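You operate a simulated robot arm through the tools that you are given. There is no shell and no other tool.

You run a simulated robot arm. Do the job below in one go: nothing can be reset, and whatever is moved stays where it is left.

JOB
Swap the plug for the thick hose, clamp it, then open the green and the red valve.
Fine: green first; plug on the ledge; the seal stays on the socket. Set down upright: plug.

The check looks at the end state, three seconds after you hand in, the way a careful person would. Anything else that was tipped, shoved, dropped, spilled or broken makes it a failure. A push-on lid holds only when it is set on centred and level and pressed home; a screw cap is set on level and turned clockwise until tight.

ROBOT AND FRAMES
A 7-joint arm with a two-finger gripper, fixed in place. Base frame: the origin is at the foot of the arm, x ahead of it, y to its left, z up. Units: mm, rad, N and s.
With the tool pointing down near the work surface it reaches from about 300 to 740 mm from the base axis. Its first joint turns from -2.897 to 2.897 rad. Payload 2.94 kg.
Tool frame: the origin (TCP) lies between the finger pads and is the grasp point; the fingertips stand 30 mm ahead of it; z points along the fingers, y is the line along which they close. The gripper opens to 138 mm. The gripper's body begins 109 mm behind the TCP.
Orientation is told as [roll, pitch, yaw] about the base's x, y, z axes, in that order, counted from this pose: with the fingers straight down and closing along the base's y, the tool's x points along the base's -x, its y along +y and its z along -z.

CONTROLS
- The arm moves only by the tool move_arm. Its argument "motion" is a list of rows, each a list of 3 entries, a list of its own where there are three numbers: the shift along the base's x, y, z in units of 20 mm (1.0 is 20 mm), then the turn, a rotation vector about the base's x, y, z in units of 4 degrees (1.0 is 4 degrees), then the opening in per cent of the stroke, from 0 (shut) to 100 (fully open). In form: [[[x, y, z], [wx, wy, wz], claw], ...]. A call has 1 to 20 rows; each row shifts and turns the commanded pose from where the row before left it. A call with a number of a shift or a turn outside -1 to 1 is refused whole. Rows are played at 5 a second. More than 50 mm and 0.15 rad between two rows, or a gripper value outside its range, and nothing of the call is played. Where a pose cannot be reached the arm comes as near as it can. A force on the tool above 40 N (or 10 N above the force at the start of the call, whichever is more), or a blocked arm, ends the call early, and 0.2 s more pass. Each finger halts on what it meets, pressing with about 39 N; the grip force reading is that of the motor and also rises with nothing between the fingers. The clock runs only during rows and for 0.2 s after the last one: add rows that do not move to give the fingers time. The reply holds the time, the measured pose of the TCP, the force on the tool along the base axes, the opening and the grip force, in the units named above and with some noise, with the torque about the TCP (base axes, N m) and any sound that the robot's microphone picked up.
- Cameras (640 x 400 px; columns grow to the right, rows downward): "scene" is fixed at [49.2, -502.3, 1580.4]; the picture's right is [0.94, -0.34, 0.00], its down [-0.12, -0.32, -0.94] and it looks along [0.32, 0.88, -0.34] (base axes); focal length 329 px, centre (320, 200). "wrist" rides on the gripper at [71, 19, -146] in the tool frame; the picture's right is [-0.26, 0.96, 0.00], its down [-0.85, -0.23, -0.48] and it looks along [-0.46, -0.12, 0.88] (tool axes); focal length 280 px, centre (320, 200). There is no depth. A picture from a camera that has moved, and an enlarged one, comes with that camera's place and axes in the base frame and with its lens.
- capture(camera): a new picture of that camera. It takes no simulated time.
- slide_trunk(by): slides the trunk up (or, below 0, down) by that many mm; the arm rides with it, the base frame stays. It gives what a move gives, with no picture.
- close_up(camera, box): a new picture of the part [left, top, right, bottom] of that camera's present view, enlarged. It takes no simulated time.
- close_job(): hands the job in; it is judged then, once.

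Nothing tells you positions but the pictures and the camera data. Unless the task says otherwise, let go and move clear before handing in.

The tools are called after "Emit:" as a command line: name --argument value ..., lists and objects as JSON in quotes. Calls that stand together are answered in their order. move_arm: Moves the arm, as the interface text tells. Its arguments: {"type":"object","properties":{"motion":{"type":"array","items":{"type":"array"}}},"required":["motion"]} The other tools are called the same way: slide_trunk (by) slides the trunk up or down; capture (camera) takes a picture; close_up (camera, box) takes an enlarged picture of a part of a camera's view; close_job () hands the job in.

At the start:

```text
t: 0.0
eef_pos: [336.3, 271.7, 1326.2]
orientation: [0.0, 0.0, 0.0]
contact_force: [-0.2, -0.8, 0.1]
torque: [-0.03, 0.03, -0.03]
finger_gap: 138.1
gripper_force: 0.0
trunk travel left (down, up): [-425.0, 29.0]
```

scene: 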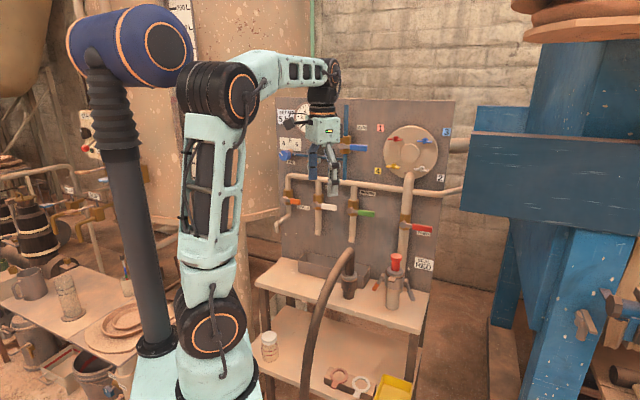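
wrist: 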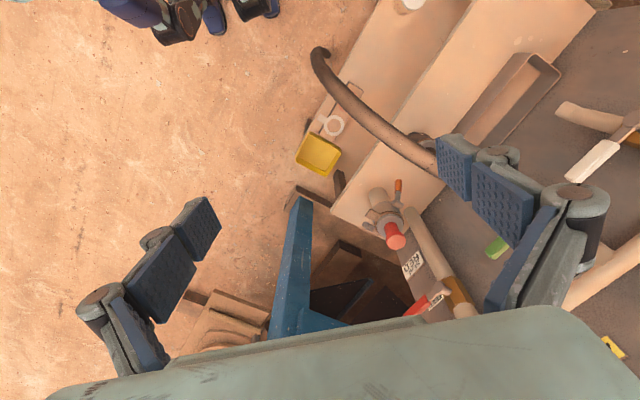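

I see a wall board with pipes and valves (green and red among them), a bench with a socket holding a red plug, a thick hose and a lower shelf with clamps. I'll look at the details first before moving.

Emit:
close_up --camera "scene" --box '[320, 160, 480, 260]'

Emit:
close_up --camera "scene" --box '[320, 220, 480, 320]'

Emit:
close_up --camera "scene" --box '[250, 300, 430, 400]'

Emit:
close_up --camera "scene" --box '[260, 90, 480, 230]'

Emit:
close_up --camera "wrist" --box '[280, 40, 460, 320]'

```text
4.00 times, centred on (400, 210) of scene
camera zoom: at [49.2, -502.3, 1580.4], right [0.94, -0.34, 0.0], down [-0.12, -0.32, -0.94], along [0.32, 0.88, -0.34], focal length 1314 px, centre (0, 160)
```

zoom: 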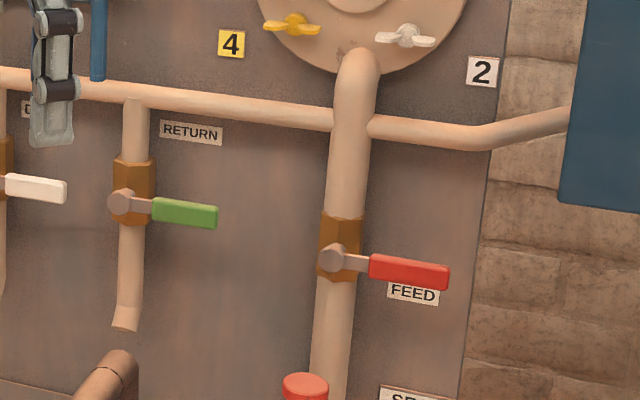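

```text
4.00 times, centred on (400, 270) of scene
camera zoom: at [49.2, -502.3, 1580.4], right [0.94, -0.34, 0.0], down [-0.12, -0.32, -0.94], along [0.32, 0.88, -0.34], focal length 1314 px, centre (0, -80)
```

zoom: 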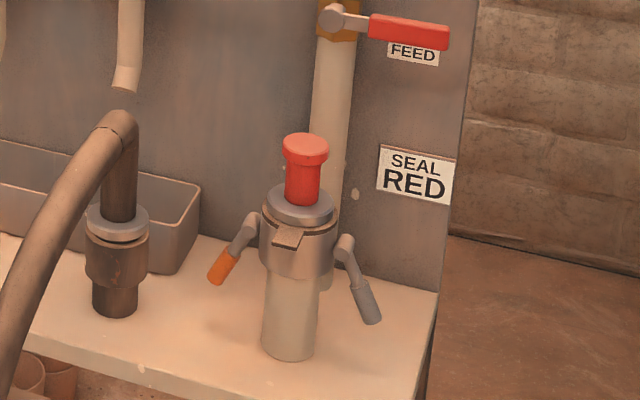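

```text
3.56 times, centred on (340, 350) of scene
camera zoom: at [49.2, -502.3, 1580.4], right [0.94, -0.34, 0.0], down [-0.12, -0.32, -0.94], along [0.32, 0.88, -0.34], focal length 1168 px, centre (249, -333)
```

zoom: 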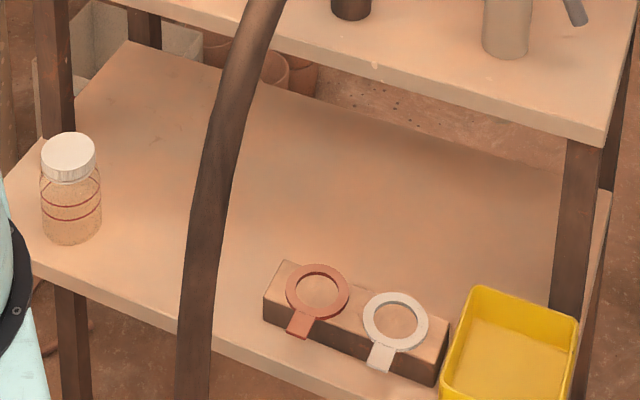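

```text
2.86 times, centred on (370, 160) of scene
camera zoom: at [49.2, -502.3, 1580.4], right [0.94, -0.34, 0.0], down [-0.12, -0.32, -0.94], along [0.32, 0.88, -0.34], focal length 939 px, centre (177, 314)
```

zoom: 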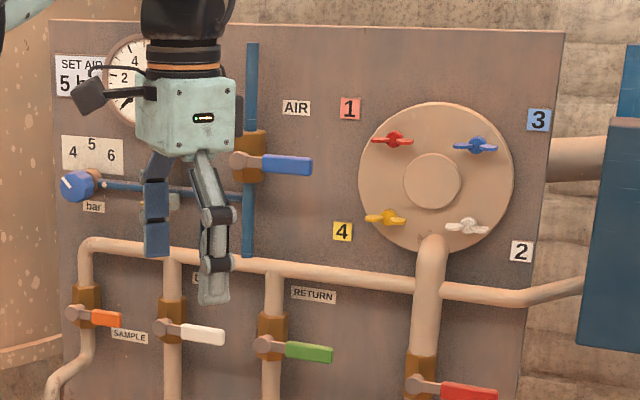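

```text
1.43 times, centred on (370, 180) of wrist
camera zoom: at [265.7, 290.0, 1469.9], right [0.26, 0.96, 0.0], down [0.85, -0.23, 0.48], along [0.46, -0.12, -0.88], focal length 401 px, centre (249, 229)
```

zoom: 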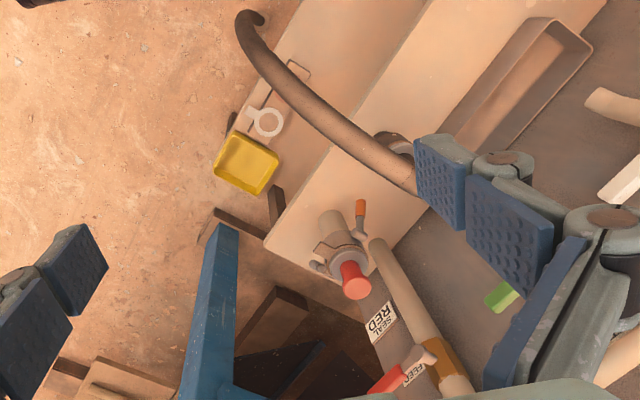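

The board looks to stand about 45° to the base axes, facing the arm; I make the plug top about (640, 350, 1008). I'll yaw the tool 45° so the wrist camera faces the board and look again.

Emit:
move_arm --motion '[[[0, 0, 0], [0, 0, 1], 100], [[0, 0, 0], [0, 0, 1], 100], [[0, 0, 0], [0, 0, 1], 100], [[0, 0, 0], [0, 0, 1], 100], [[0, 0, 0], [0, 0, 1], 100], [[0, 0, 0], [0, 0, 1], 100], [[0, 0, 0], [0, 0, 1], 100], [[0, 0, 0], [0, 0, 1], 100], [[0, 0, 0], [0, 0, 1], 100], [[0, 0, 0], [0, 0, 1], 100], [[0, 0, 0], [0, 0, 1], 100], [[0, 0, 0], [0, 0, 0.25], 100]]'

Emit:
capture --camera "wrist"

Emit:
capture --camera "scene"

```text
t: 2.6
eef_pos: [336.8, 271.6, 1324.1]
orientation: [0.0, 0.0, 0.786]
contact_force: [0.0, 0.2, -0.1]
torque: [-0.02, 0.0, -0.03]
finger_gap: 138.2
gripper_force: 0.2
trunk travel left (down, up): [-425.0, 29.0]
```

```text
taken
camera wrist: at [272.8, 234.0, 1470.0], right [-0.5, 0.87, 0.0], down [0.76, 0.44, 0.48], along [0.41, 0.24, -0.88], focal length 280 px, centre (320, 200)
```

wrist: 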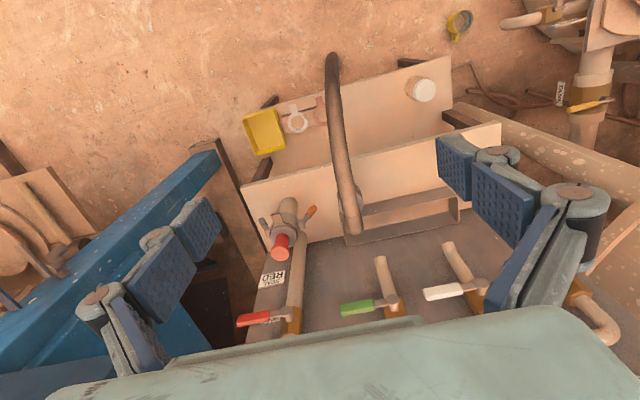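

```text
taken
```

scene: 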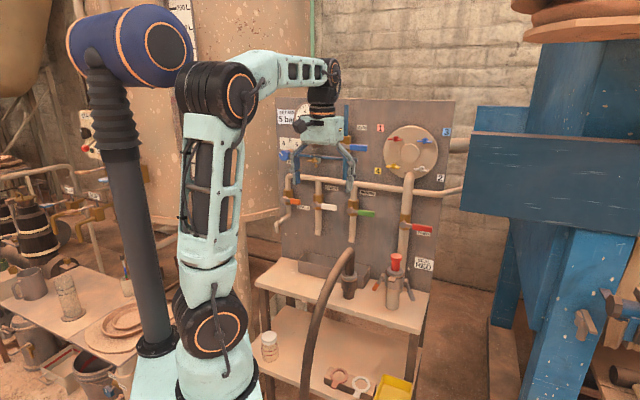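

The wrist camera now faces the bench with the board along the bottom of its picture. I'll enlarge the socket, the hose holder and the valves.

Emit:
close_up --camera "wrist" --box '[220, 170, 380, 270]'

Emit:
close_up --camera "wrist" --box '[220, 240, 420, 350]'

Emit:
close_up --camera "wrist" --box '[230, 40, 450, 180]'

Emit:
close_up --camera "wrist" --box '[430, 0, 640, 140]'

Emit:
close_up --camera "scene" --box '[370, 240, 440, 300]'

Emit:
close_up --camera "scene" --box '[320, 230, 400, 310]'

```text
4.00 times, centred on (300, 220) of wrist
camera zoom: at [272.8, 234.0, 1470.0], right [-0.5, 0.87, 0.0], down [0.76, 0.44, 0.48], along [0.41, 0.24, -0.88], focal length 1122 px, centre (400, 120)
```

zoom: 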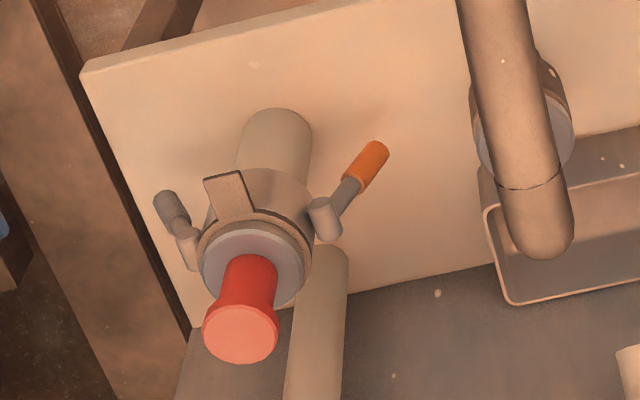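

```text
3.20 times, centred on (320, 295) of wrist
camera zoom: at [272.8, 234.0, 1470.0], right [-0.5, 0.87, 0.0], down [0.76, 0.44, 0.48], along [0.41, 0.24, -0.88], focal length 897 px, centre (320, -104)
```

zoom: 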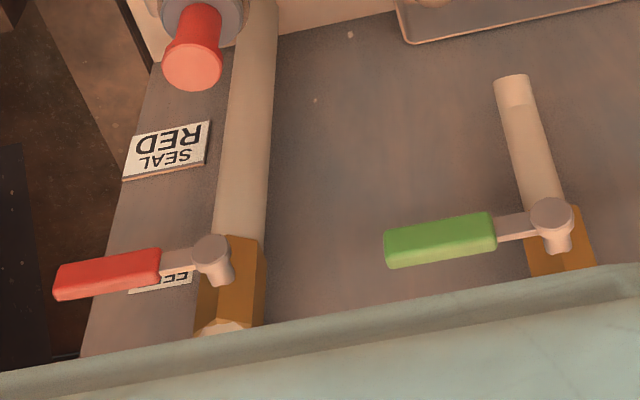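

```text
2.86 times, centred on (340, 110) of wrist
camera zoom: at [272.8, 234.0, 1470.0], right [-0.5, 0.87, 0.0], down [0.76, 0.44, 0.48], along [0.41, 0.24, -0.88], focal length 801 px, centre (263, 457)
```

zoom: 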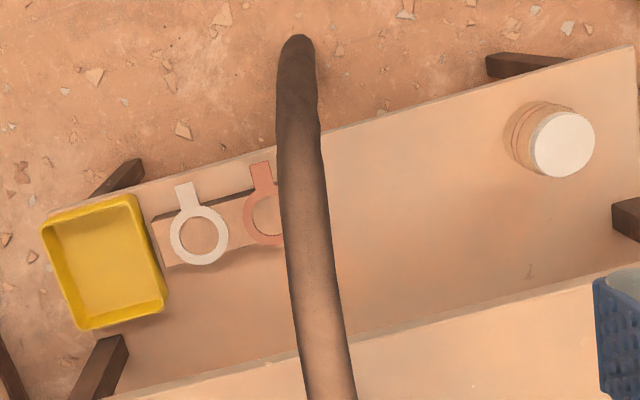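

```text
2.86 times, centred on (535, 70) of wrist
camera zoom: at [272.8, 234.0, 1470.0], right [-0.5, 0.87, 0.0], down [0.76, 0.44, 0.48], along [0.41, 0.24, -0.88], focal length 801 px, centre (-294, 571)
```

zoom: 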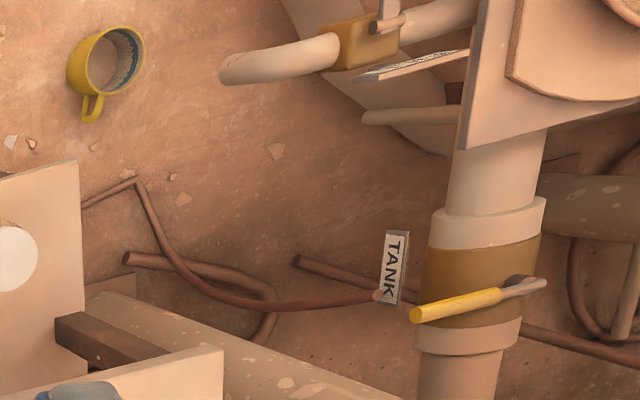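

```text
6.67 times, centred on (405, 270) of scene
camera zoom: at [49.2, -502.3, 1580.4], right [0.94, -0.34, 0.0], down [-0.12, -0.32, -0.94], along [0.32, 0.88, -0.34], focal length 2191 px, centre (-247, -267)
```

zoom: 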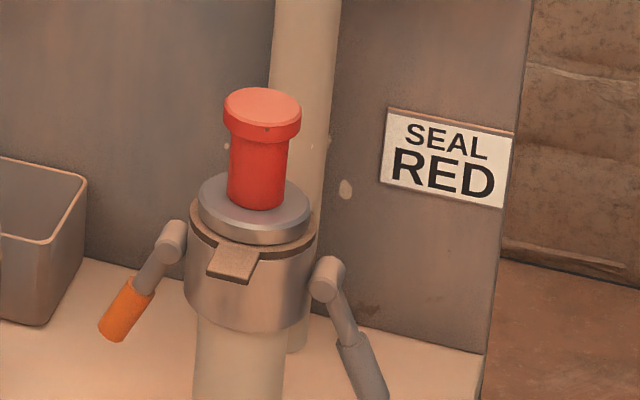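

```text
5.00 times, centred on (360, 270) of scene
camera zoom: at [49.2, -502.3, 1580.4], right [0.94, -0.34, 0.0], down [-0.12, -0.32, -0.94], along [0.32, 0.88, -0.34], focal length 1643 px, centre (120, -150)
```

zoom: 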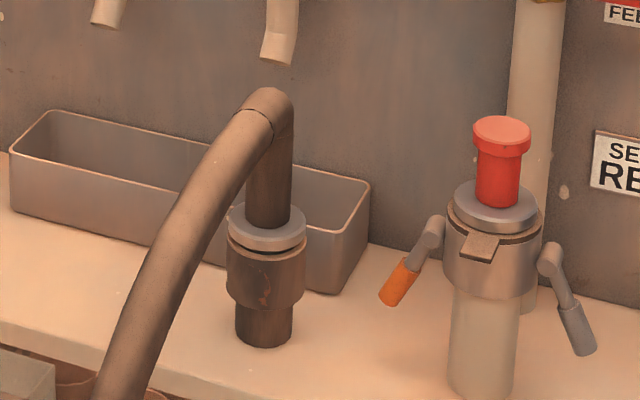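

The two side levers of the socket hang down (about 20° splayed, so clamped); their pivots are near z 921 at x,y (605,376) and (667,316). The parked hose is near (518,463), and the valve pivots are near (554,548,1112) for green and (698,402,1094) for red. I'll move over the orange lever with the tool yawed -45° to look from closer.

Emit:
move_arm --motion '[[[0.5, 0.25, -0.3], [0, 0, -1], 45], [[0.5, 0.25, -0.3], [0, 0, -1], 45], [[0.5, 0.25, -0.3], [0, 0, -1], 45], [[0.5, 0.25, -0.3], [0, 0, -1], 45], [[0.5, 0.25, -0.3], [0, 0, -1], 45], [[0.5, 0.25, -0.3], [0, 0, -1], 45], [[0.5, 0.25, -0.3], [0, 0, -1], 45], [[0.5, 0.25, -0.3], [0, 0, -1], 45], [[0.5, 0.25, -0.3], [0, 0, -1], 45], [[0.5, 0.25, -0.3], [0, 0, -1], 45], [[0.5, 0.25, -0.3], [0, 0, -1], 45], [[0.5, 0.25, -0.3], [0, 0, -1], 45], [[0.5, 0.25, -0.3], [0, 0, -1], 45], [[0.5, 0.25, -0.3], [0, 0, -1], 45], [[0.5, 0.25, -0.3], [0, 0, -1], 45], [[0.5, 0.25, -0.3], [0, 0, -1], 45], [[0.5, 0.25, -0.3], [0, 0, -1], 45], [[0.5, 0.25, -0.3], [0, 0, -1], 45], [[0.5, 0.25, -0.3], [0, 0, -1], 45], [[0.5, 0.25, -0.3], [0, 0, -1], 45]]'

Emit:
move_arm --motion '[[[0.5, 0.2, -0.3], [0, 0, -1], 45], [[0.5, 0.2, -0.3], [0, 0, -1], 45], [[0.5, 0.2, -0.3], [0, 0, -0.5], 45]]'

Emit:
capture --camera "wrist"

Emit:
capture --camera "scene"

```text
t: 6.8
eef_pos: [537.4, 371.7, 1205.3]
orientation: [0.0, -0.002, -0.613]
contact_force: [0.4, -0.1, -0.5]
torque: [0.02, 0.03, 0.02]
finger_gap: 62.2
gripper_force: 0.0
trunk travel left (down, up): [-425.0, 29.0]
```

```text
t: 7.6
eef_pos: [566.9, 383.2, 1186.9]
orientation: [0.0, 0.0, -0.787]
contact_force: [0.1, -0.7, -0.5]
torque: [0.02, 0.02, 0.0]
finger_gap: 62.0
gripper_force: 0.0
trunk travel left (down, up): [-425.0, 29.0]
```

```text
taken
camera wrist: at [530.4, 446.9, 1331.3], right [0.87, 0.5, 0.0], down [0.44, -0.76, 0.48], along [0.24, -0.41, -0.88], focal length 280 px, centre (320, 200)
```

wrist: 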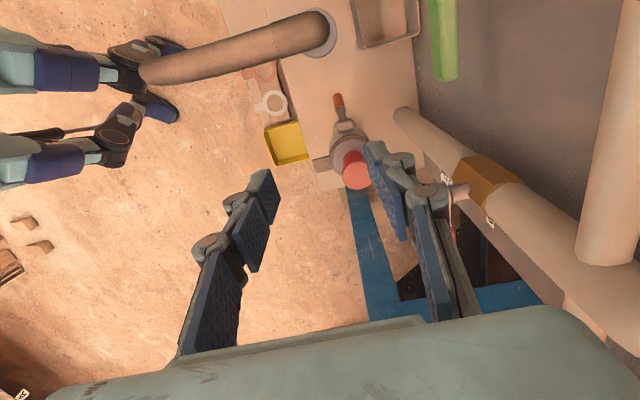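

```text
taken
```

scene: 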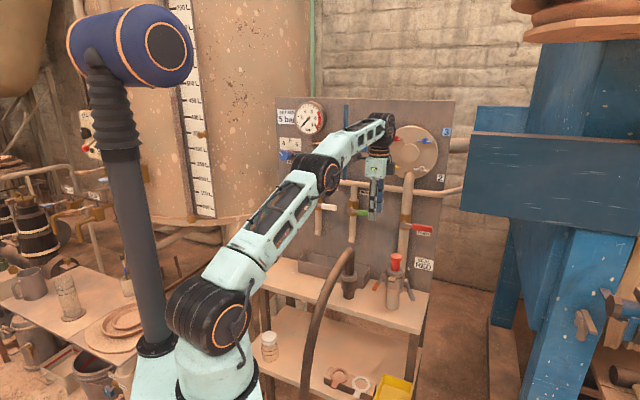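

The arm is now above and in front of the orange lever with the camera on its left. I'll enlarge the socket from here to measure the levers.

Emit:
close_up --camera "wrist" --box '[290, 80, 410, 200]'

Emit:
close_up --camera "scene" --box '[370, 240, 440, 320]'

Emit:
close_up --camera "scene" --box '[270, 80, 470, 240]'

```text
3.33 times, centred on (350, 140) of wrist
camera zoom: at [530.4, 446.9, 1331.3], right [0.87, 0.5, 0.0], down [0.44, -0.76, 0.48], along [0.24, -0.41, -0.88], focal length 935 px, centre (220, 400)
```

zoom: 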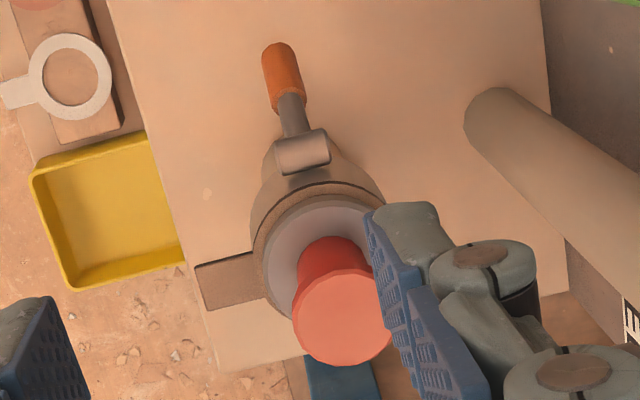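

```text
5.00 times, centred on (405, 280) of scene
camera zoom: at [49.2, -502.3, 1580.4], right [0.94, -0.34, 0.0], down [-0.12, -0.32, -0.94], along [0.32, 0.88, -0.34], focal length 1643 px, centre (-105, -200)
```

zoom: 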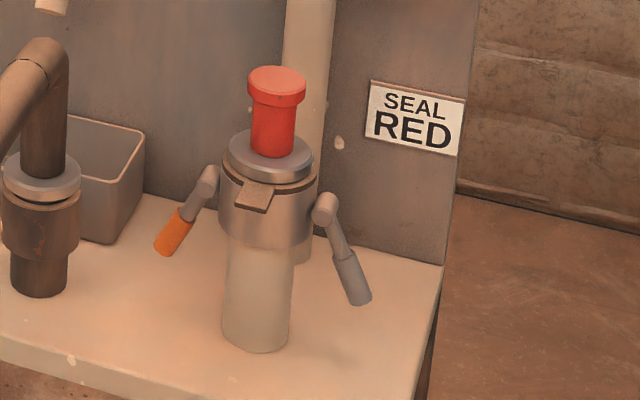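

```text
2.50 times, centred on (370, 160) of scene
camera zoom: at [49.2, -502.3, 1580.4], right [0.94, -0.34, 0.0], down [-0.12, -0.32, -0.94], along [0.32, 0.88, -0.34], focal length 822 px, centre (195, 300)
```

zoom: 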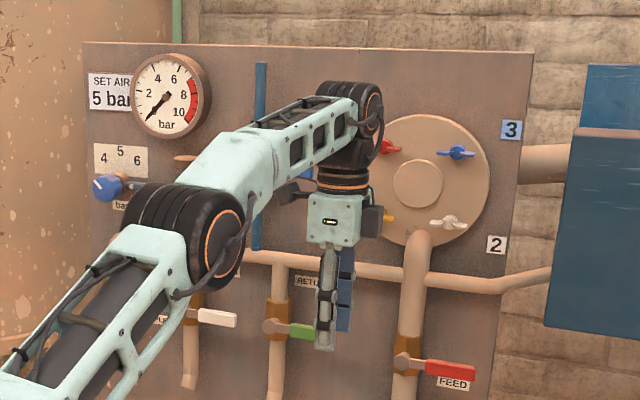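

Confirmed the levers pivot about a horizontal axis running into the board, so I can pinch the orange grip front-and-back and swing it outward and up. First I check the gripper's own outline from the scene camera.

Emit:
close_up --camera "scene" --box '[335, 100, 415, 230]'

```text
3.08 times, centred on (375, 165) of scene
camera zoom: at [49.2, -502.3, 1580.4], right [0.94, -0.34, 0.0], down [-0.12, -0.32, -0.94], along [0.32, 0.88, -0.34], focal length 1011 px, centre (151, 308)
```

zoom: 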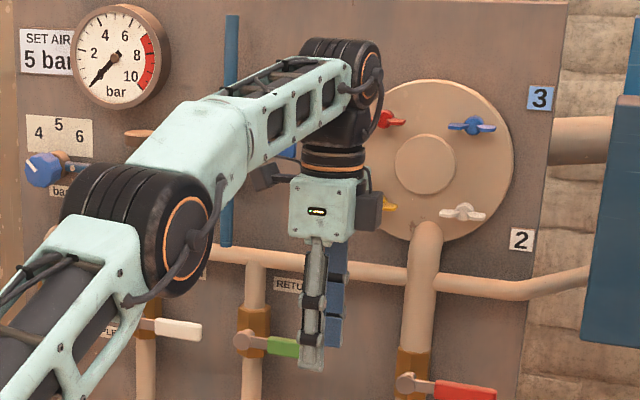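

I'll use closed fingers as a peg to swing the levers up from the inside, with the tool leaning forward so its body stays in front of the bench, clear of plug and hose. First I back off, turn to yaw 57° and lean the tool 60° forward.

Emit:
move_arm --motion '[[[-0.057, -0.247, 0.3], [0, 0, 1], 45], [[-0.057, -0.247, 0.3], [0, 0, 1], 45], [[-0.057, -0.247, 0.3], [0, 0, 1], 20], [[-0.057, -0.247, 0.3], [0, 0, 1], 20], [[-0.057, -0.247, 0.3], [0, 0, 1], 0], [[-0.057, -0.247, 0.3], [0, 0, 1], 0], [[-0.057, -0.247, 0.3], [0, 0, 1], 0], [[-0.057, -0.247, 0.3], [0, 0, 1], 0], [[-0.057, -0.247, 0.3], [0, 0, 1], 0], [[-0.057, -0.247, 0.3], [0, 0, 1], 0], [[-0.057, -0.247, 0], [0, 0, 1], 0], [[-0.057, -0.247, 0], [0, 0, 1], 0], [[-0.057, -0.247, 0], [0, 0, 1], 0], [[-0.057, -0.247, 0], [0, 0, 1], 0], [[-0.057, -0.247, 0], [0, 0, 1], 0], [[-0.057, -0.247, 0], [0, 0, 1], 0], [[-0.057, -0.247, 0], [0, 0, 1], 0], [[-0.057, -0.247, 0], [0, 0, 1], 0], [[-0.057, -0.247, 0], [0, 0, 1], 0], [[-0.057, -0.247, 0], [0, 0, 1], 0]]'

Emit:
move_arm --motion '[[[-0.057, -0.247, 0], [0, 0, 1], 0], [[-0.057, -0.247, 0], [0, 0, 1], 0], [[-0.057, -0.247, 0], [0, 0, 1], 0], [[-0.057, -0.247, 0], [0, 0, 1], 0], [[-0.057, -0.247, 0], [0, 0, 1], 0], [[0, 0, 0], [0, 0, 0.5], 0], [[0, 0, 0], [0.8387, -0.5446, 0], 0], [[0, 0, 0], [0.8387, -0.5446, 0], 0], [[0, 0, 0], [0.8387, -0.5446, 0], 0], [[0, 0, 0], [0.8387, -0.5446, 0], 0], [[0, 0, 0], [0.8387, -0.5446, 0], 0], [[0, 0, 0], [0.8387, -0.5446, 0], 0], [[0, 0, 0], [0.8387, -0.5446, 0], 0], [[0, 0, 0], [0.8387, -0.5446, 0], 0], [[0, 0, 0], [0.8387, -0.5446, 0], 0], [[0, 0, 0], [0.8387, -0.5446, 0], 0]]'

Emit:
capture --camera "scene"

Emit:
capture --camera "wrist"

```text
t: 11.8
eef_pos: [543.7, 286.2, 1247.1]
orientation: [0.0, -0.001, 0.611]
contact_force: [-0.2, -0.2, 0.1]
torque: [0.01, 0.01, 0.01]
finger_gap: 0.1
gripper_force: 28.4
trunk travel left (down, up): [-425.0, 29.0]
```

```text
t: 15.2
eef_pos: [539.7, 261.6, 1247.3]
orientation: [0.001, -0.699, 0.995]
contact_force: [0.4, 0.2, 0.2]
torque: [-0.01, 0.01, -0.01]
finger_gap: 0.0
gripper_force: 29.0
trunk travel left (down, up): [-425.0, 29.0]
```

```text
taken
```

scene: 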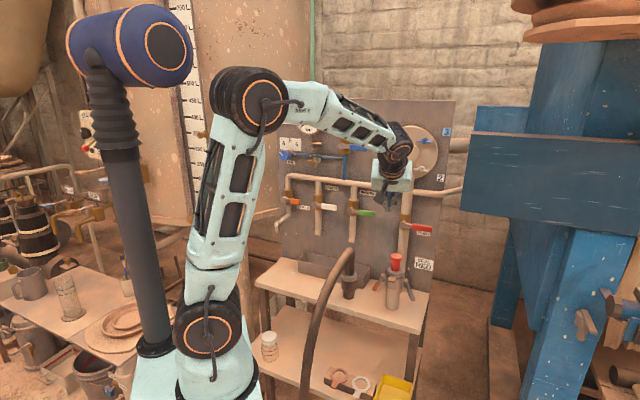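

```text
taken
camera wrist: at [442.2, 146.8, 1312.5], right [-0.7, 0.69, 0.17], down [0.38, 0.16, 0.91], along [0.6, 0.7, -0.38], focal length 280 px, centre (320, 200)
```

wrist: 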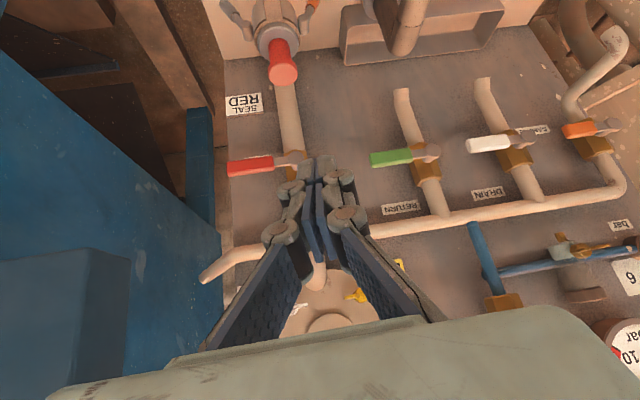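

The arm sits well. I finish the lean to 60° and lower the trunk so the tool comes level with the levers, in front of the socket.

Emit:
move_arm --motion '[[[0, 0, 0], [0.8387, -0.5446, 0], 0], [[0, 0, 0], [0.8387, -0.5446, 0], 0], [[0, 0, 0], [0.8387, -0.5446, 0], 0], [[0, 0, 0], [0.8387, -0.5446, 0], 0], [[0, 0, 0], [0.8387, -0.5446, 0], 0]]'

Emit:
slide_trunk --by -350

Emit:
capture --camera "wrist"

Emit:
capture --camera "scene"

```text
t: 16.4
eef_pos: [537.8, 261.7, 1246.7]
orientation: [-0.001, -1.049, 0.996]
contact_force: [0.4, -0.4, 0.2]
torque: [-0.05, 0.0, 0.02]
finger_gap: 0.0
gripper_force: 28.6
trunk travel left (down, up): [-425.0, 29.0]
```

```text
t: 19.8
eef_pos: [538.2, 261.1, 896.1]
orientation: [0.0, -1.045, 0.995]
contact_force: [-0.1, 0.8, -0.5]
torque: [0.03, 0.0, 0.03]
finger_gap: 0.0
gripper_force: 28.7
trunk travel left (down, up): [-75.0, 379.0]
```

```text
taken
camera wrist: at [434.9, 135.1, 908.0], right [-0.74, 0.64, 0.23], down [0.2, -0.11, 0.97], along [0.64, 0.76, -0.04], focal length 280 px, centre (320, 200)
```

wrist: 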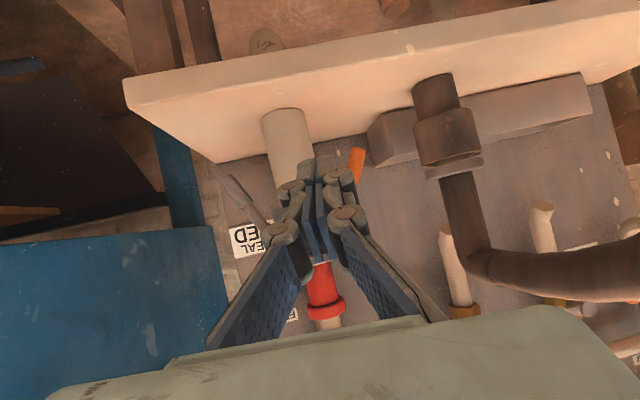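

```text
taken
```

scene: 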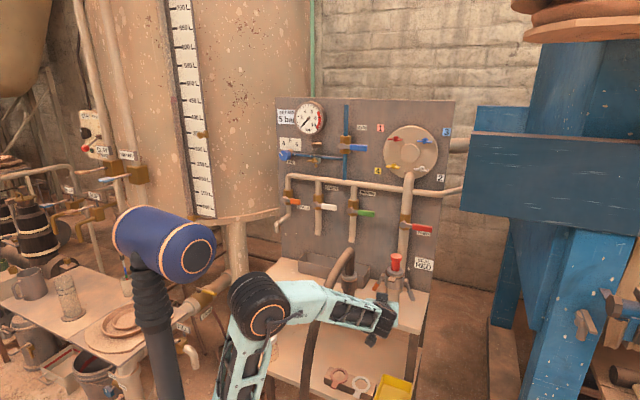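

The closed fingers are in front of the socket, with the stand pipe just left and the orange lever just right of the fingertips in the wrist view. I zoom in to check the gap before going in.

Emit:
close_up --camera "wrist" --box '[220, 90, 420, 220]'

Emit:
close_up --camera "scene" --box '[310, 230, 450, 360]'

```text
3.08 times, centred on (320, 155) of wrist
camera zoom: at [434.9, 135.1, 908.0], right [-0.74, 0.64, 0.23], down [0.2, -0.11, 0.97], along [0.64, 0.76, -0.04], focal length 863 px, centre (320, 338)
```

zoom: 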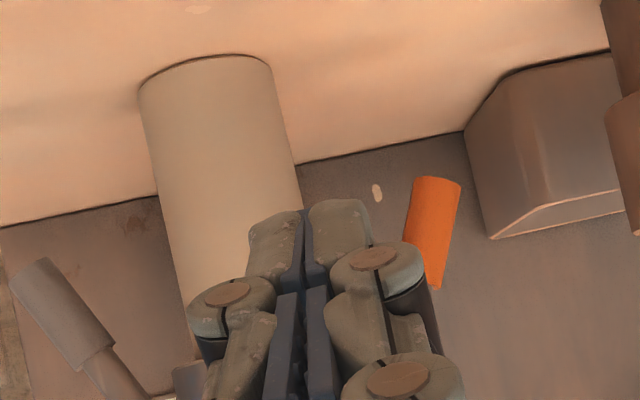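

```text
3.08 times, centred on (380, 295) of scene
camera zoom: at [49.2, -502.3, 1580.4], right [0.94, -0.34, 0.0], down [-0.12, -0.32, -0.94], along [0.32, 0.88, -0.34], focal length 1011 px, centre (135, -92)
```

zoom: 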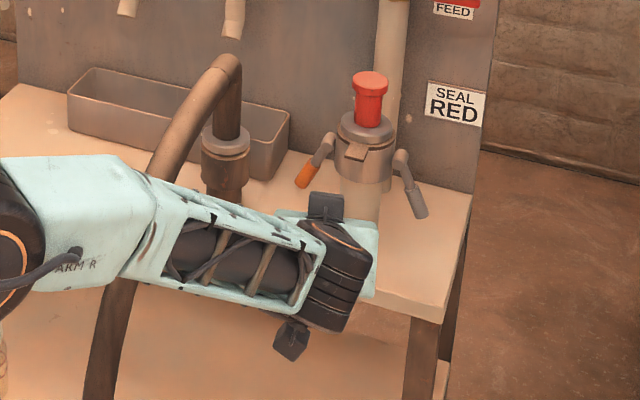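

The closed fingers are too wide at the knuckles to fit the gap as a peg, so I'll pinch the lever's grip and swing it while spinning the tool along with it. I test in free space here whether the tool can spin far enough about its own axis.

Emit:
move_arm --motion '[[[0, 0, 0], [0.4717, 0.7263, -0.5], 35], [[0, 0, 0], [0.4717, 0.7263, -0.5], 35], [[0, 0, 0], [0.4717, 0.7263, -0.5], 35], [[0, 0, 0], [0.4717, 0.7263, -0.5], 35], [[0, 0, 0], [0.4717, 0.7263, -0.5], 35], [[0, 0, 0], [0.4717, 0.7263, -0.5], 35], [[0, 0, 0], [0.4717, 0.7263, -0.5], 35], [[0, 0, 0], [0.4717, 0.7263, -0.5], 35], [[0, 0, 0], [0.4717, 0.7263, -0.5], 35], [[0, 0, 0], [0.4717, 0.7263, -0.5], 35], [[0, 0, 0], [0.4717, 0.7263, -0.5], 35], [[0, 0, 0], [0.4717, 0.7263, -0.5], 35], [[0, 0, 0], [0.4717, 0.7263, -0.5], 35], [[0, 0, 0], [0.4717, 0.7263, -0.5], 35], [[0, 0, 0], [0.4717, 0.7263, -0.5], 35], [[0, 0, 0], [0.4717, 0.7263, -0.5], 35], [[0, 0, 0], [0.4717, 0.7263, -0.5], 35], [[0, 0, 0], [0.4717, 0.7263, -0.5], 35], [[0, 0, 0], [0.4717, 0.7263, -0.5], 35], [[0, 0, 0], [0.4717, 0.7263, -0.5], 35]]'

Emit:
move_arm --motion '[[[0, 0, 0], [0.4717, 0.7263, -0.5], 35], [[0, 0, 0], [0.4717, 0.7263, -0.5], 35], [[0, 0, 0], [0.4717, 0.7263, -0.5], 35], [[0, 0, 0], [0.4717, 0.7263, -0.5], 35], [[0, 0, 0], [0.4717, 0.7263, -0.5], 35], [[0, 0, 0], [0.4717, 0.7263, -0.5], 35], [[0, 0, 0], [0.4717, 0.7263, -0.5], 35], [[0, 0, 0], [0.4717, 0.7263, -0.5], 35], [[0, 0, 0], [0.4717, 0.7263, -0.5], 35], [[0, 0, 0], [0.4717, 0.7263, -0.5], 35]]'

Emit:
capture --camera "wrist"

Emit:
capture --camera "scene"

```text
t: 24.0
eef_pos: [539.0, 262.0, 897.1]
orientation: [1.042, -0.146, -0.488]
contact_force: [0.3, 0.0, -1.0]
torque: [0.0, 0.0, -0.02]
finger_gap: 48.2
gripper_force: 0.1
trunk travel left (down, up): [-75.0, 379.0]
```

```text
t: 26.2
eef_pos: [538.3, 261.2, 897.5]
orientation: [0.982, 0.452, -0.856]
contact_force: [-0.1, 0.1, -0.8]
torque: [0.0, -0.02, -0.01]
finger_gap: 48.5
gripper_force: 0.1
trunk travel left (down, up): [-75.0, 379.0]
```

```text
taken
camera wrist: at [441.4, 204.0, 1014.5], right [0.79, -0.09, 0.61], down [0.12, -0.94, -0.31], along [0.6, 0.32, -0.73], focal length 280 px, centre (320, 200)
```

wrist: 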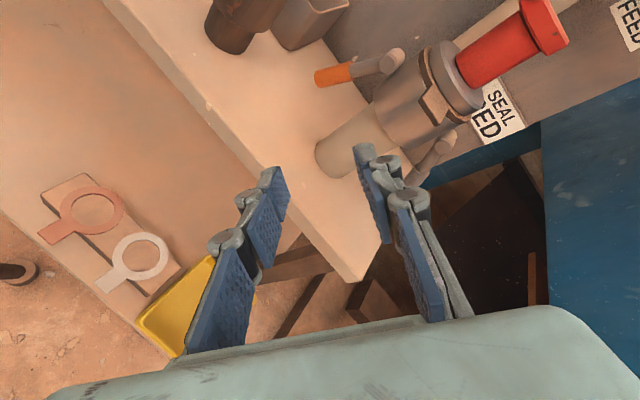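

```text
taken
```

scene: 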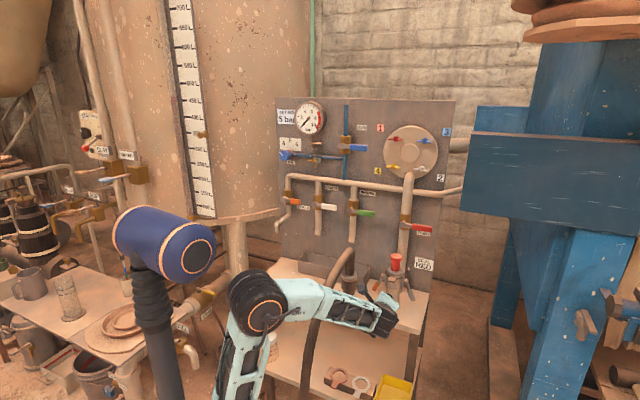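

The tool can spin 120° there, so pinching and swinging the lever works. I spin back to line the fingers up with the hanging orange lever (about 22° off vertical) and move to 80 mm in front of its grip.

Emit:
move_arm --motion '[[[0, 0, 0], [-0.4717, -0.7263, 0.5], 35], [[0, 0, 0], [-0.4717, -0.7263, 0.5], 35], [[0, 0, 0], [-0.4717, -0.7263, 0.5], 35], [[0, 0, 0], [-0.4717, -0.7263, 0.5], 35], [[0, 0, 0], [-0.4717, -0.7263, 0.5], 35], [[0, 0, 0], [-0.4717, -0.7263, 0.5], 35], [[0, 0, 0], [-0.4717, -0.7263, 0.5], 35], [[0, 0, 0], [-0.4717, -0.7263, 0.5], 35], [[0, 0, 0], [-0.4717, -0.7263, 0.5], 35], [[0, 0, 0], [-0.4717, -0.7263, 0.5], 35], [[0, 0, 0], [-0.4717, -0.7263, 0.5], 35], [[0, 0, 0], [-0.4717, -0.7263, 0.5], 35], [[0, 0, 0], [-0.4717, -0.7263, 0.5], 35], [[0, 0, 0], [-0.4717, -0.7263, 0.5], 35], [[0, 0, 0], [-0.4717, -0.7263, 0.5], 35], [[0, 0, 0], [-0.4717, -0.7263, 0.5], 35], [[0, 0, 0], [-0.4717, -0.7263, 0.5], 35], [[0, 0, 0], [-0.4717, -0.7263, 0.5], 35], [[0, 0, 0], [-0.4717, -0.7263, 0.5], 24], [[0, 0, 0], [-0.4717, -0.7263, 0.5], 24]]'

Emit:
move_arm --motion '[[[0.2, 0.8, 0.05], [-0.4717, -0.7263, 0.5], 24], [[0.2, 0.8, 0.05], [-0.4717, -0.7263, 0.5], 24], [[0.2, 0.8, 0.05], [-0.4717, -0.7263, 0.5], 24], [[0.2, 0.8, 0.05], [-0.283, -0.4358, 0.3], 24], [[0.07, 0.75, 0.02], [0, 0, 0], 24]]'

Emit:
capture --camera "wrist"

Emit:
close_up --camera "wrist" --box '[220, 80, 420, 230]'

Emit:
close_up --camera "scene" --box '[310, 220, 450, 340]'

```text
t: 30.4
eef_pos: [538.8, 261.0, 896.8]
orientation: [0.837, -0.724, -0.037]
contact_force: [-0.1, 0.4, 0.9]
torque: [-0.01, 0.03, -0.04]
finger_gap: 33.1
gripper_force: 0.1
trunk travel left (down, up): [-75.0, 379.0]
```

```text
t: 31.6
eef_pos: [557.0, 340.5, 901.1]
orientation: [0.643, -0.895, 0.231]
contact_force: [0.1, 0.6, -0.1]
torque: [0.01, 0.01, -0.02]
finger_gap: 33.2
gripper_force: 0.0
trunk travel left (down, up): [-75.0, 379.0]
```

```text
taken
camera wrist: at [432.3, 236.7, 925.1], right [-0.46, 0.69, 0.57], down [0.44, -0.38, 0.81], along [0.77, 0.62, -0.13], focal length 280 px, centre (320, 200)
```

wrist: 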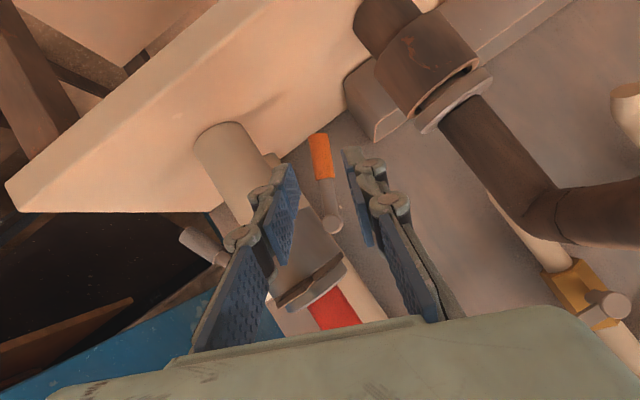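

```text
2.67 times, centred on (320, 155) of wrist
camera zoom: at [432.3, 236.7, 925.1], right [-0.46, 0.69, 0.57], down [0.44, -0.38, 0.81], along [0.77, 0.62, -0.13], focal length 748 px, centre (320, 320)
```

zoom: 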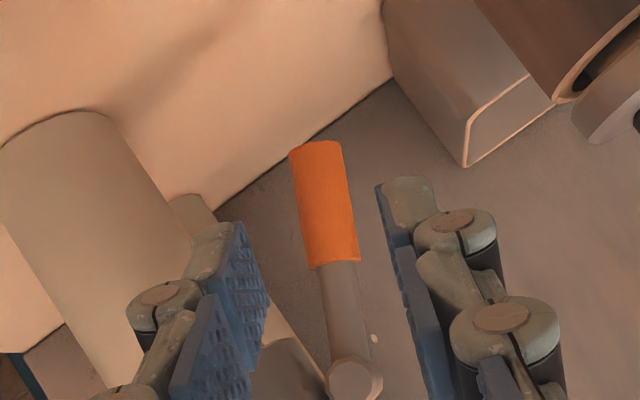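

```text
3.33 times, centred on (380, 280) of scene
camera zoom: at [49.2, -502.3, 1580.4], right [0.94, -0.34, 0.0], down [-0.12, -0.32, -0.94], along [0.32, 0.88, -0.34], focal length 1095 px, centre (120, -67)
```

zoom: 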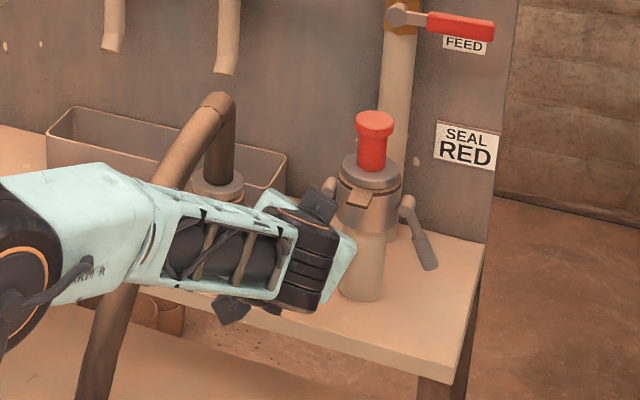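

The open fingers straddle the line of the orange lever well. I go straight in 80 mm along the tool axis.

Emit:
move_arm --motion '[[[0.363, 0.576, -0.391], [0, 0, 0], 24], [[0.363, 0.576, -0.391], [0, 0, 0], 24], [[0.363, 0.576, -0.391], [0, 0, 0], 24], [[0.363, 0.576, -0.391], [0, 0, 0], 24], [[0.363, 0.576, -0.391], [0, 0, 0], 24], [[0, 0, 0], [0, 0, 0], 24]]'

Emit:
close_up --camera "wrist" --box '[220, 80, 420, 230]'

Emit:
close_up --camera "scene" --box '[310, 220, 450, 340]'

```text
t: 33.0
eef_pos: [593.0, 398.2, 862.8]
orientation: [0.643, -0.895, 0.229]
contact_force: [0.3, 0.4, 0.3]
torque: [-0.02, -0.02, 0.02]
finger_gap: 33.1
gripper_force: 0.0
trunk travel left (down, up): [-75.0, 379.0]
```

```text
2.67 times, centred on (320, 155) of wrist
camera zoom: at [468.8, 294.0, 886.3], right [-0.46, 0.69, 0.57], down [0.44, -0.38, 0.81], along [0.77, 0.62, -0.13], focal length 748 px, centre (320, 320)
```

zoom: 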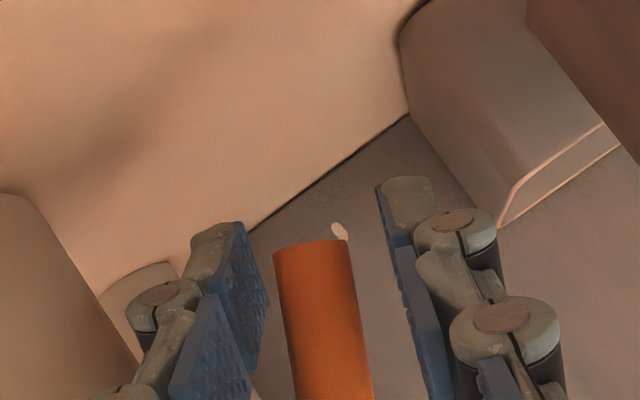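

```text
3.33 times, centred on (380, 280) of scene
camera zoom: at [49.2, -502.3, 1580.4], right [0.94, -0.34, 0.0], down [-0.12, -0.32, -0.94], along [0.32, 0.88, -0.34], focal length 1095 px, centre (120, -67)
```

zoom: 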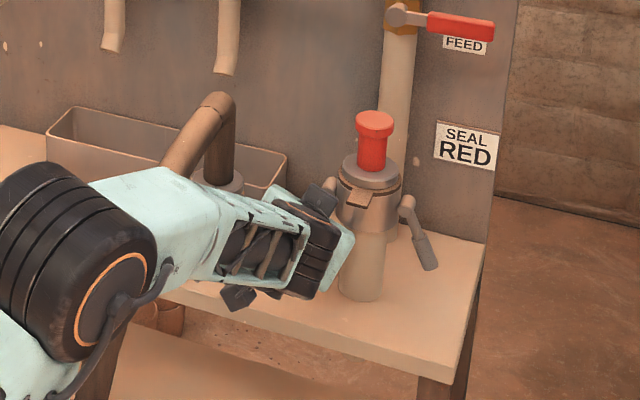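

The orange grip sits centred between the pads. I close on it.

Emit:
move_arm --motion '[[[0, 0, 0], [0, 0, 0], 12], [[0, 0, 0], [0, 0, 0], 5], [[0, 0, 0], [0, 0, 0], 0], [[0, 0, 0], [0, 0, 0], 0]]'

Emit:
close_up --camera "wrist" --box '[220, 80, 420, 230]'

```text
t: 34.0
eef_pos: [592.5, 398.1, 860.8]
orientation: [0.644, -0.894, 0.229]
contact_force: [3.1, 0.8, -1.1]
torque: [0.77, 0.63, 0.0]
finger_gap: 15.8
gripper_force: 41.2
trunk travel left (down, up): [-75.0, 379.0]
```

```text
2.67 times, centred on (320, 155) of wrist
camera zoom: at [469.2, 293.8, 886.1], right [-0.46, 0.69, 0.57], down [0.44, -0.38, 0.81], along [0.77, 0.62, -0.13], focal length 748 px, centre (320, 320)
```

zoom: 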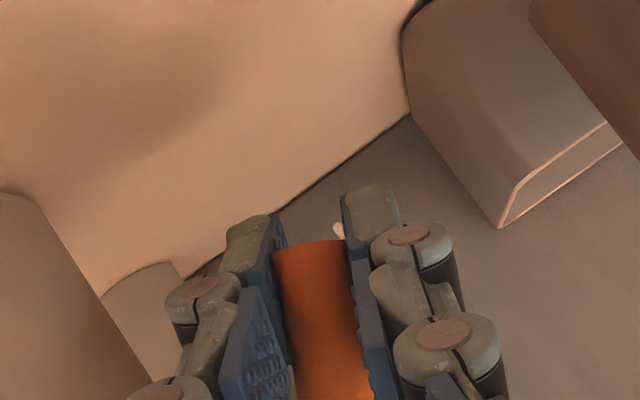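

The lever is held at 15.8 mm grip width. I swing it outward about its pivot (about 62 mm away), spinning the tool along, and check the force after the first 20°.

Emit:
move_arm --motion '[[[-0.191, 0.191, 0.14], [0.6486, 0.9987, -0.6875], 0], [[-0.159, 0.159, 0.145], [0.6486, 0.9987, -0.6875], 0], [[-0.152, 0.152, 0.16], [0.6486, 0.9987, -0.6875], 0], [[-0.138, 0.138, 0.185], [0.6486, 0.9987, -0.6875], 0]]'

Emit:
close_up --camera "wrist" --box '[200, 80, 440, 260]'

Emit:
close_up --camera "scene" --box '[310, 220, 450, 340]'

```text
t: 35.0
eef_pos: [581.0, 408.7, 872.7]
orientation: [0.904, -0.617, -0.151]
contact_force: [8.0, -9.4, -10.8]
torque: [0.31, 1.1, 0.6]
finger_gap: 15.3
gripper_force: 41.1
trunk travel left (down, up): [-75.0, 379.0]
```

```text
2.22 times, centred on (320, 170) of wrist
camera zoom: at [449.2, 324.2, 916.4], right [-0.13, 0.62, 0.77], down [0.54, -0.6, 0.58], along [0.83, 0.5, -0.26], focal length 623 px, centre (320, 267)
```

zoom: 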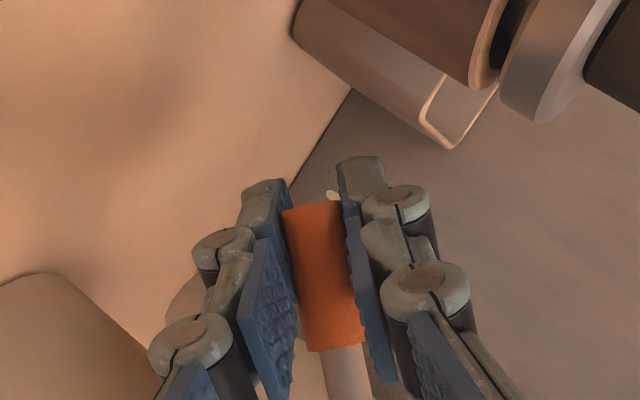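

```text
3.33 times, centred on (380, 280) of scene
camera zoom: at [49.2, -502.3, 1580.4], right [0.94, -0.34, 0.0], down [-0.12, -0.32, -0.94], along [0.32, 0.88, -0.34], focal length 1095 px, centre (120, -67)
```

zoom: 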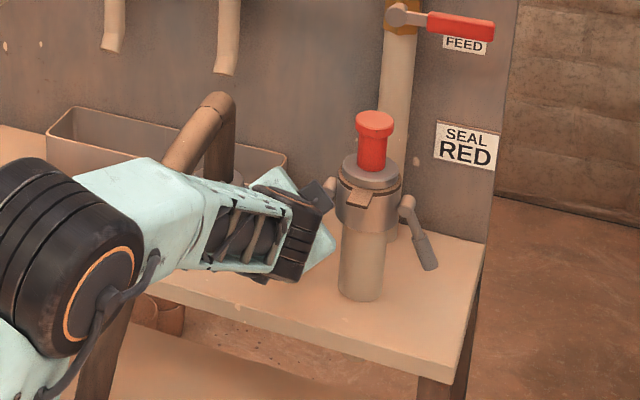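

The lever is swinging out with about 16 N resistance. I continue the swing up to horizontal.

Emit:
move_arm --motion '[[[-0.131, 0.131, 0.195], [0.6486, 0.9987, -0.6875], 0], [[-0.113, 0.113, 0.215], [0.6486, 0.9987, -0.6875], 0], [[-0.103, 0.103, 0.225], [0.6486, 0.9987, -0.6875], 0], [[-0.088, 0.088, 0.24], [0.62, 0.955, -0.657], 0], [[-0.074, 0.074, 0.25], [0.59, 0.908, -0.625], 0]]'

Emit:
close_up --camera "wrist" --box '[200, 80, 440, 260]'

Emit:
close_up --camera "scene" --box '[310, 220, 450, 340]'

```text
t: 36.2
eef_pos: [570.0, 420.0, 894.7]
orientation: [1.028, -0.231, -0.437]
contact_force: [3.1, -10.9, -18.6]
torque: [0.83, 0.97, 0.69]
finger_gap: 15.4
gripper_force: 41.4
trunk travel left (down, up): [-75.0, 379.0]
```

```text
2.22 times, centred on (320, 170) of wrist
camera zoom: at [440.6, 353.6, 967.3], right [0.27, 0.42, 0.86], down [0.52, -0.82, 0.24], along [0.81, 0.38, -0.44], focal length 623 px, centre (320, 267)
```

zoom: 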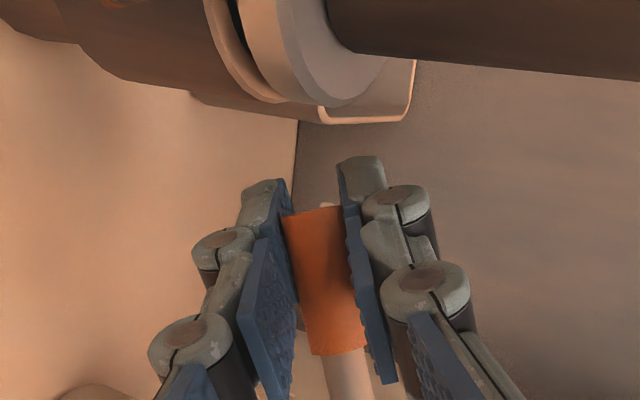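

```text
3.33 times, centred on (380, 280) of scene
camera zoom: at [49.2, -502.3, 1580.4], right [0.94, -0.34, 0.0], down [-0.12, -0.32, -0.94], along [0.32, 0.88, -0.34], focal length 1095 px, centre (120, -67)
```

zoom: 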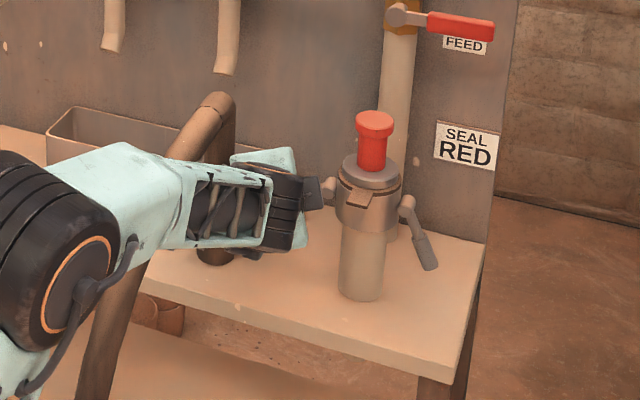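

The lever is near 69° and still following. I go on to horizontal and a bit above.

Emit:
move_arm --motion '[[[-0.057, 0.057, 0.255], [0.566, 0.872, -0.6], 0], [[-0.042, 0.042, 0.265], [0.55, 0.85, -0.585], 0], [[-0.025, 0.025, 0.27], [0.55, 0.85, -0.585], 0], [[-0.007, 0.007, 0.27], [0.53, 0.82, -0.565], 0], [[0.007, -0.007, 0.27], [0.51, 0.785, -0.54], 0]]'

Emit:
close_up --camera "wrist" --box '[200, 80, 440, 260]'

Emit:
close_up --camera "scene" --box '[310, 220, 450, 340]'

```text
t: 37.4
eef_pos: [566.7, 424.6, 920.8]
orientation: [1.039, 0.116, -0.637]
contact_force: [-4.9, -6.9, -18.3]
torque: [0.88, 0.83, 0.76]
finger_gap: 14.9
gripper_force: 40.7
trunk travel left (down, up): [-75.0, 379.0]
```

```text
2.22 times, centred on (320, 170) of wrist
camera zoom: at [449.6, 366.1, 1018.4], right [0.58, 0.18, 0.8], down [0.37, -0.93, -0.06], along [0.73, 0.33, -0.6], focal length 623 px, centre (320, 267)
```

zoom: 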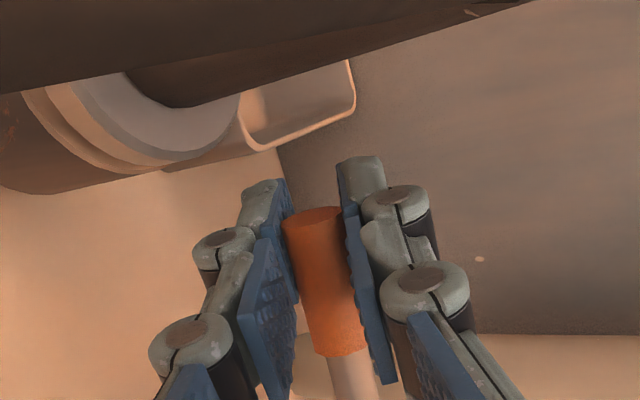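

```text
3.33 times, centred on (380, 280) of scene
camera zoom: at [49.2, -502.3, 1580.4], right [0.94, -0.34, 0.0], down [-0.12, -0.32, -0.94], along [0.32, 0.88, -0.34], focal length 1095 px, centre (120, -67)
```

zoom: 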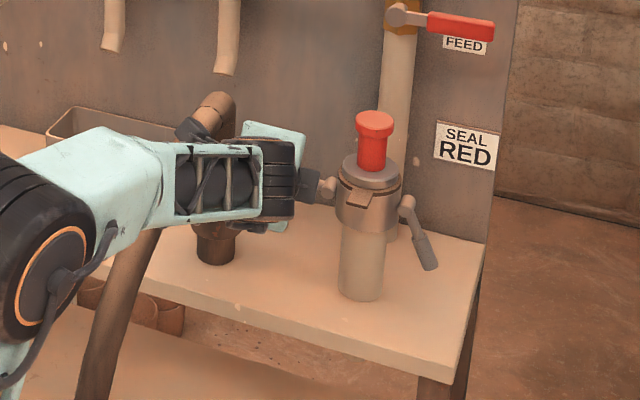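

The lever is now horizontal without meeting a stop. I keep swinging it upward until it stops or stands about 30° above horizontal.

Emit:
move_arm --motion '[[[0.018, -0.018, 0.24], [0.4717, 0.7263, -0.5], 0], [[0.032, -0.032, 0.24], [0.4717, 0.7263, -0.5], 0], [[0.042, -0.042, 0.23], [0.4717, 0.7263, -0.5], 0], [[0.057, -0.057, 0.23], [0.4717, 0.7263, -0.5], 0], [[0.067, -0.067, 0.22], [0.4717, 0.7263, -0.5], 0], [[0.074, -0.074, 0.195], [0.4717, 0.7263, -0.5], 0]]'

Emit:
close_up --camera "wrist" --box '[200, 80, 440, 260]'

Emit:
close_up --camera "scene" --box '[310, 220, 450, 340]'

```text
t: 38.8
eef_pos: [572.4, 418.7, 949.7]
orientation: [0.973, 0.471, -0.871]
contact_force: [-6.4, 1.9, -14.3]
torque: [0.7, 0.24, 0.48]
finger_gap: 15.0
gripper_force: 41.2
trunk travel left (down, up): [-75.0, 379.0]
```

```text
2.22 times, centred on (320, 170) of wrist
camera zoom: at [476.3, 361.8, 1068.8], right [0.8, -0.11, 0.59], down [0.11, -0.94, -0.32], along [0.59, 0.32, -0.74], focal length 623 px, centre (320, 267)
```

zoom: 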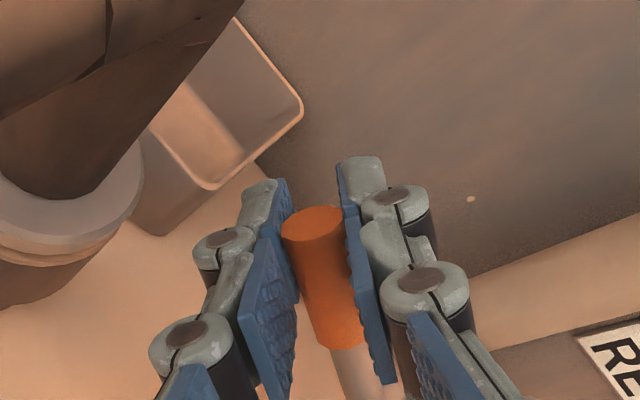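

```text
3.33 times, centred on (380, 280) of scene
camera zoom: at [49.2, -502.3, 1580.4], right [0.94, -0.34, 0.0], down [-0.12, -0.32, -0.94], along [0.32, 0.88, -0.34], focal length 1095 px, centre (120, -67)
```

zoom: 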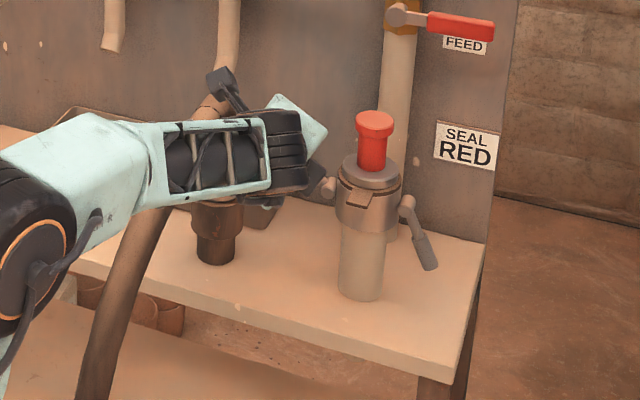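

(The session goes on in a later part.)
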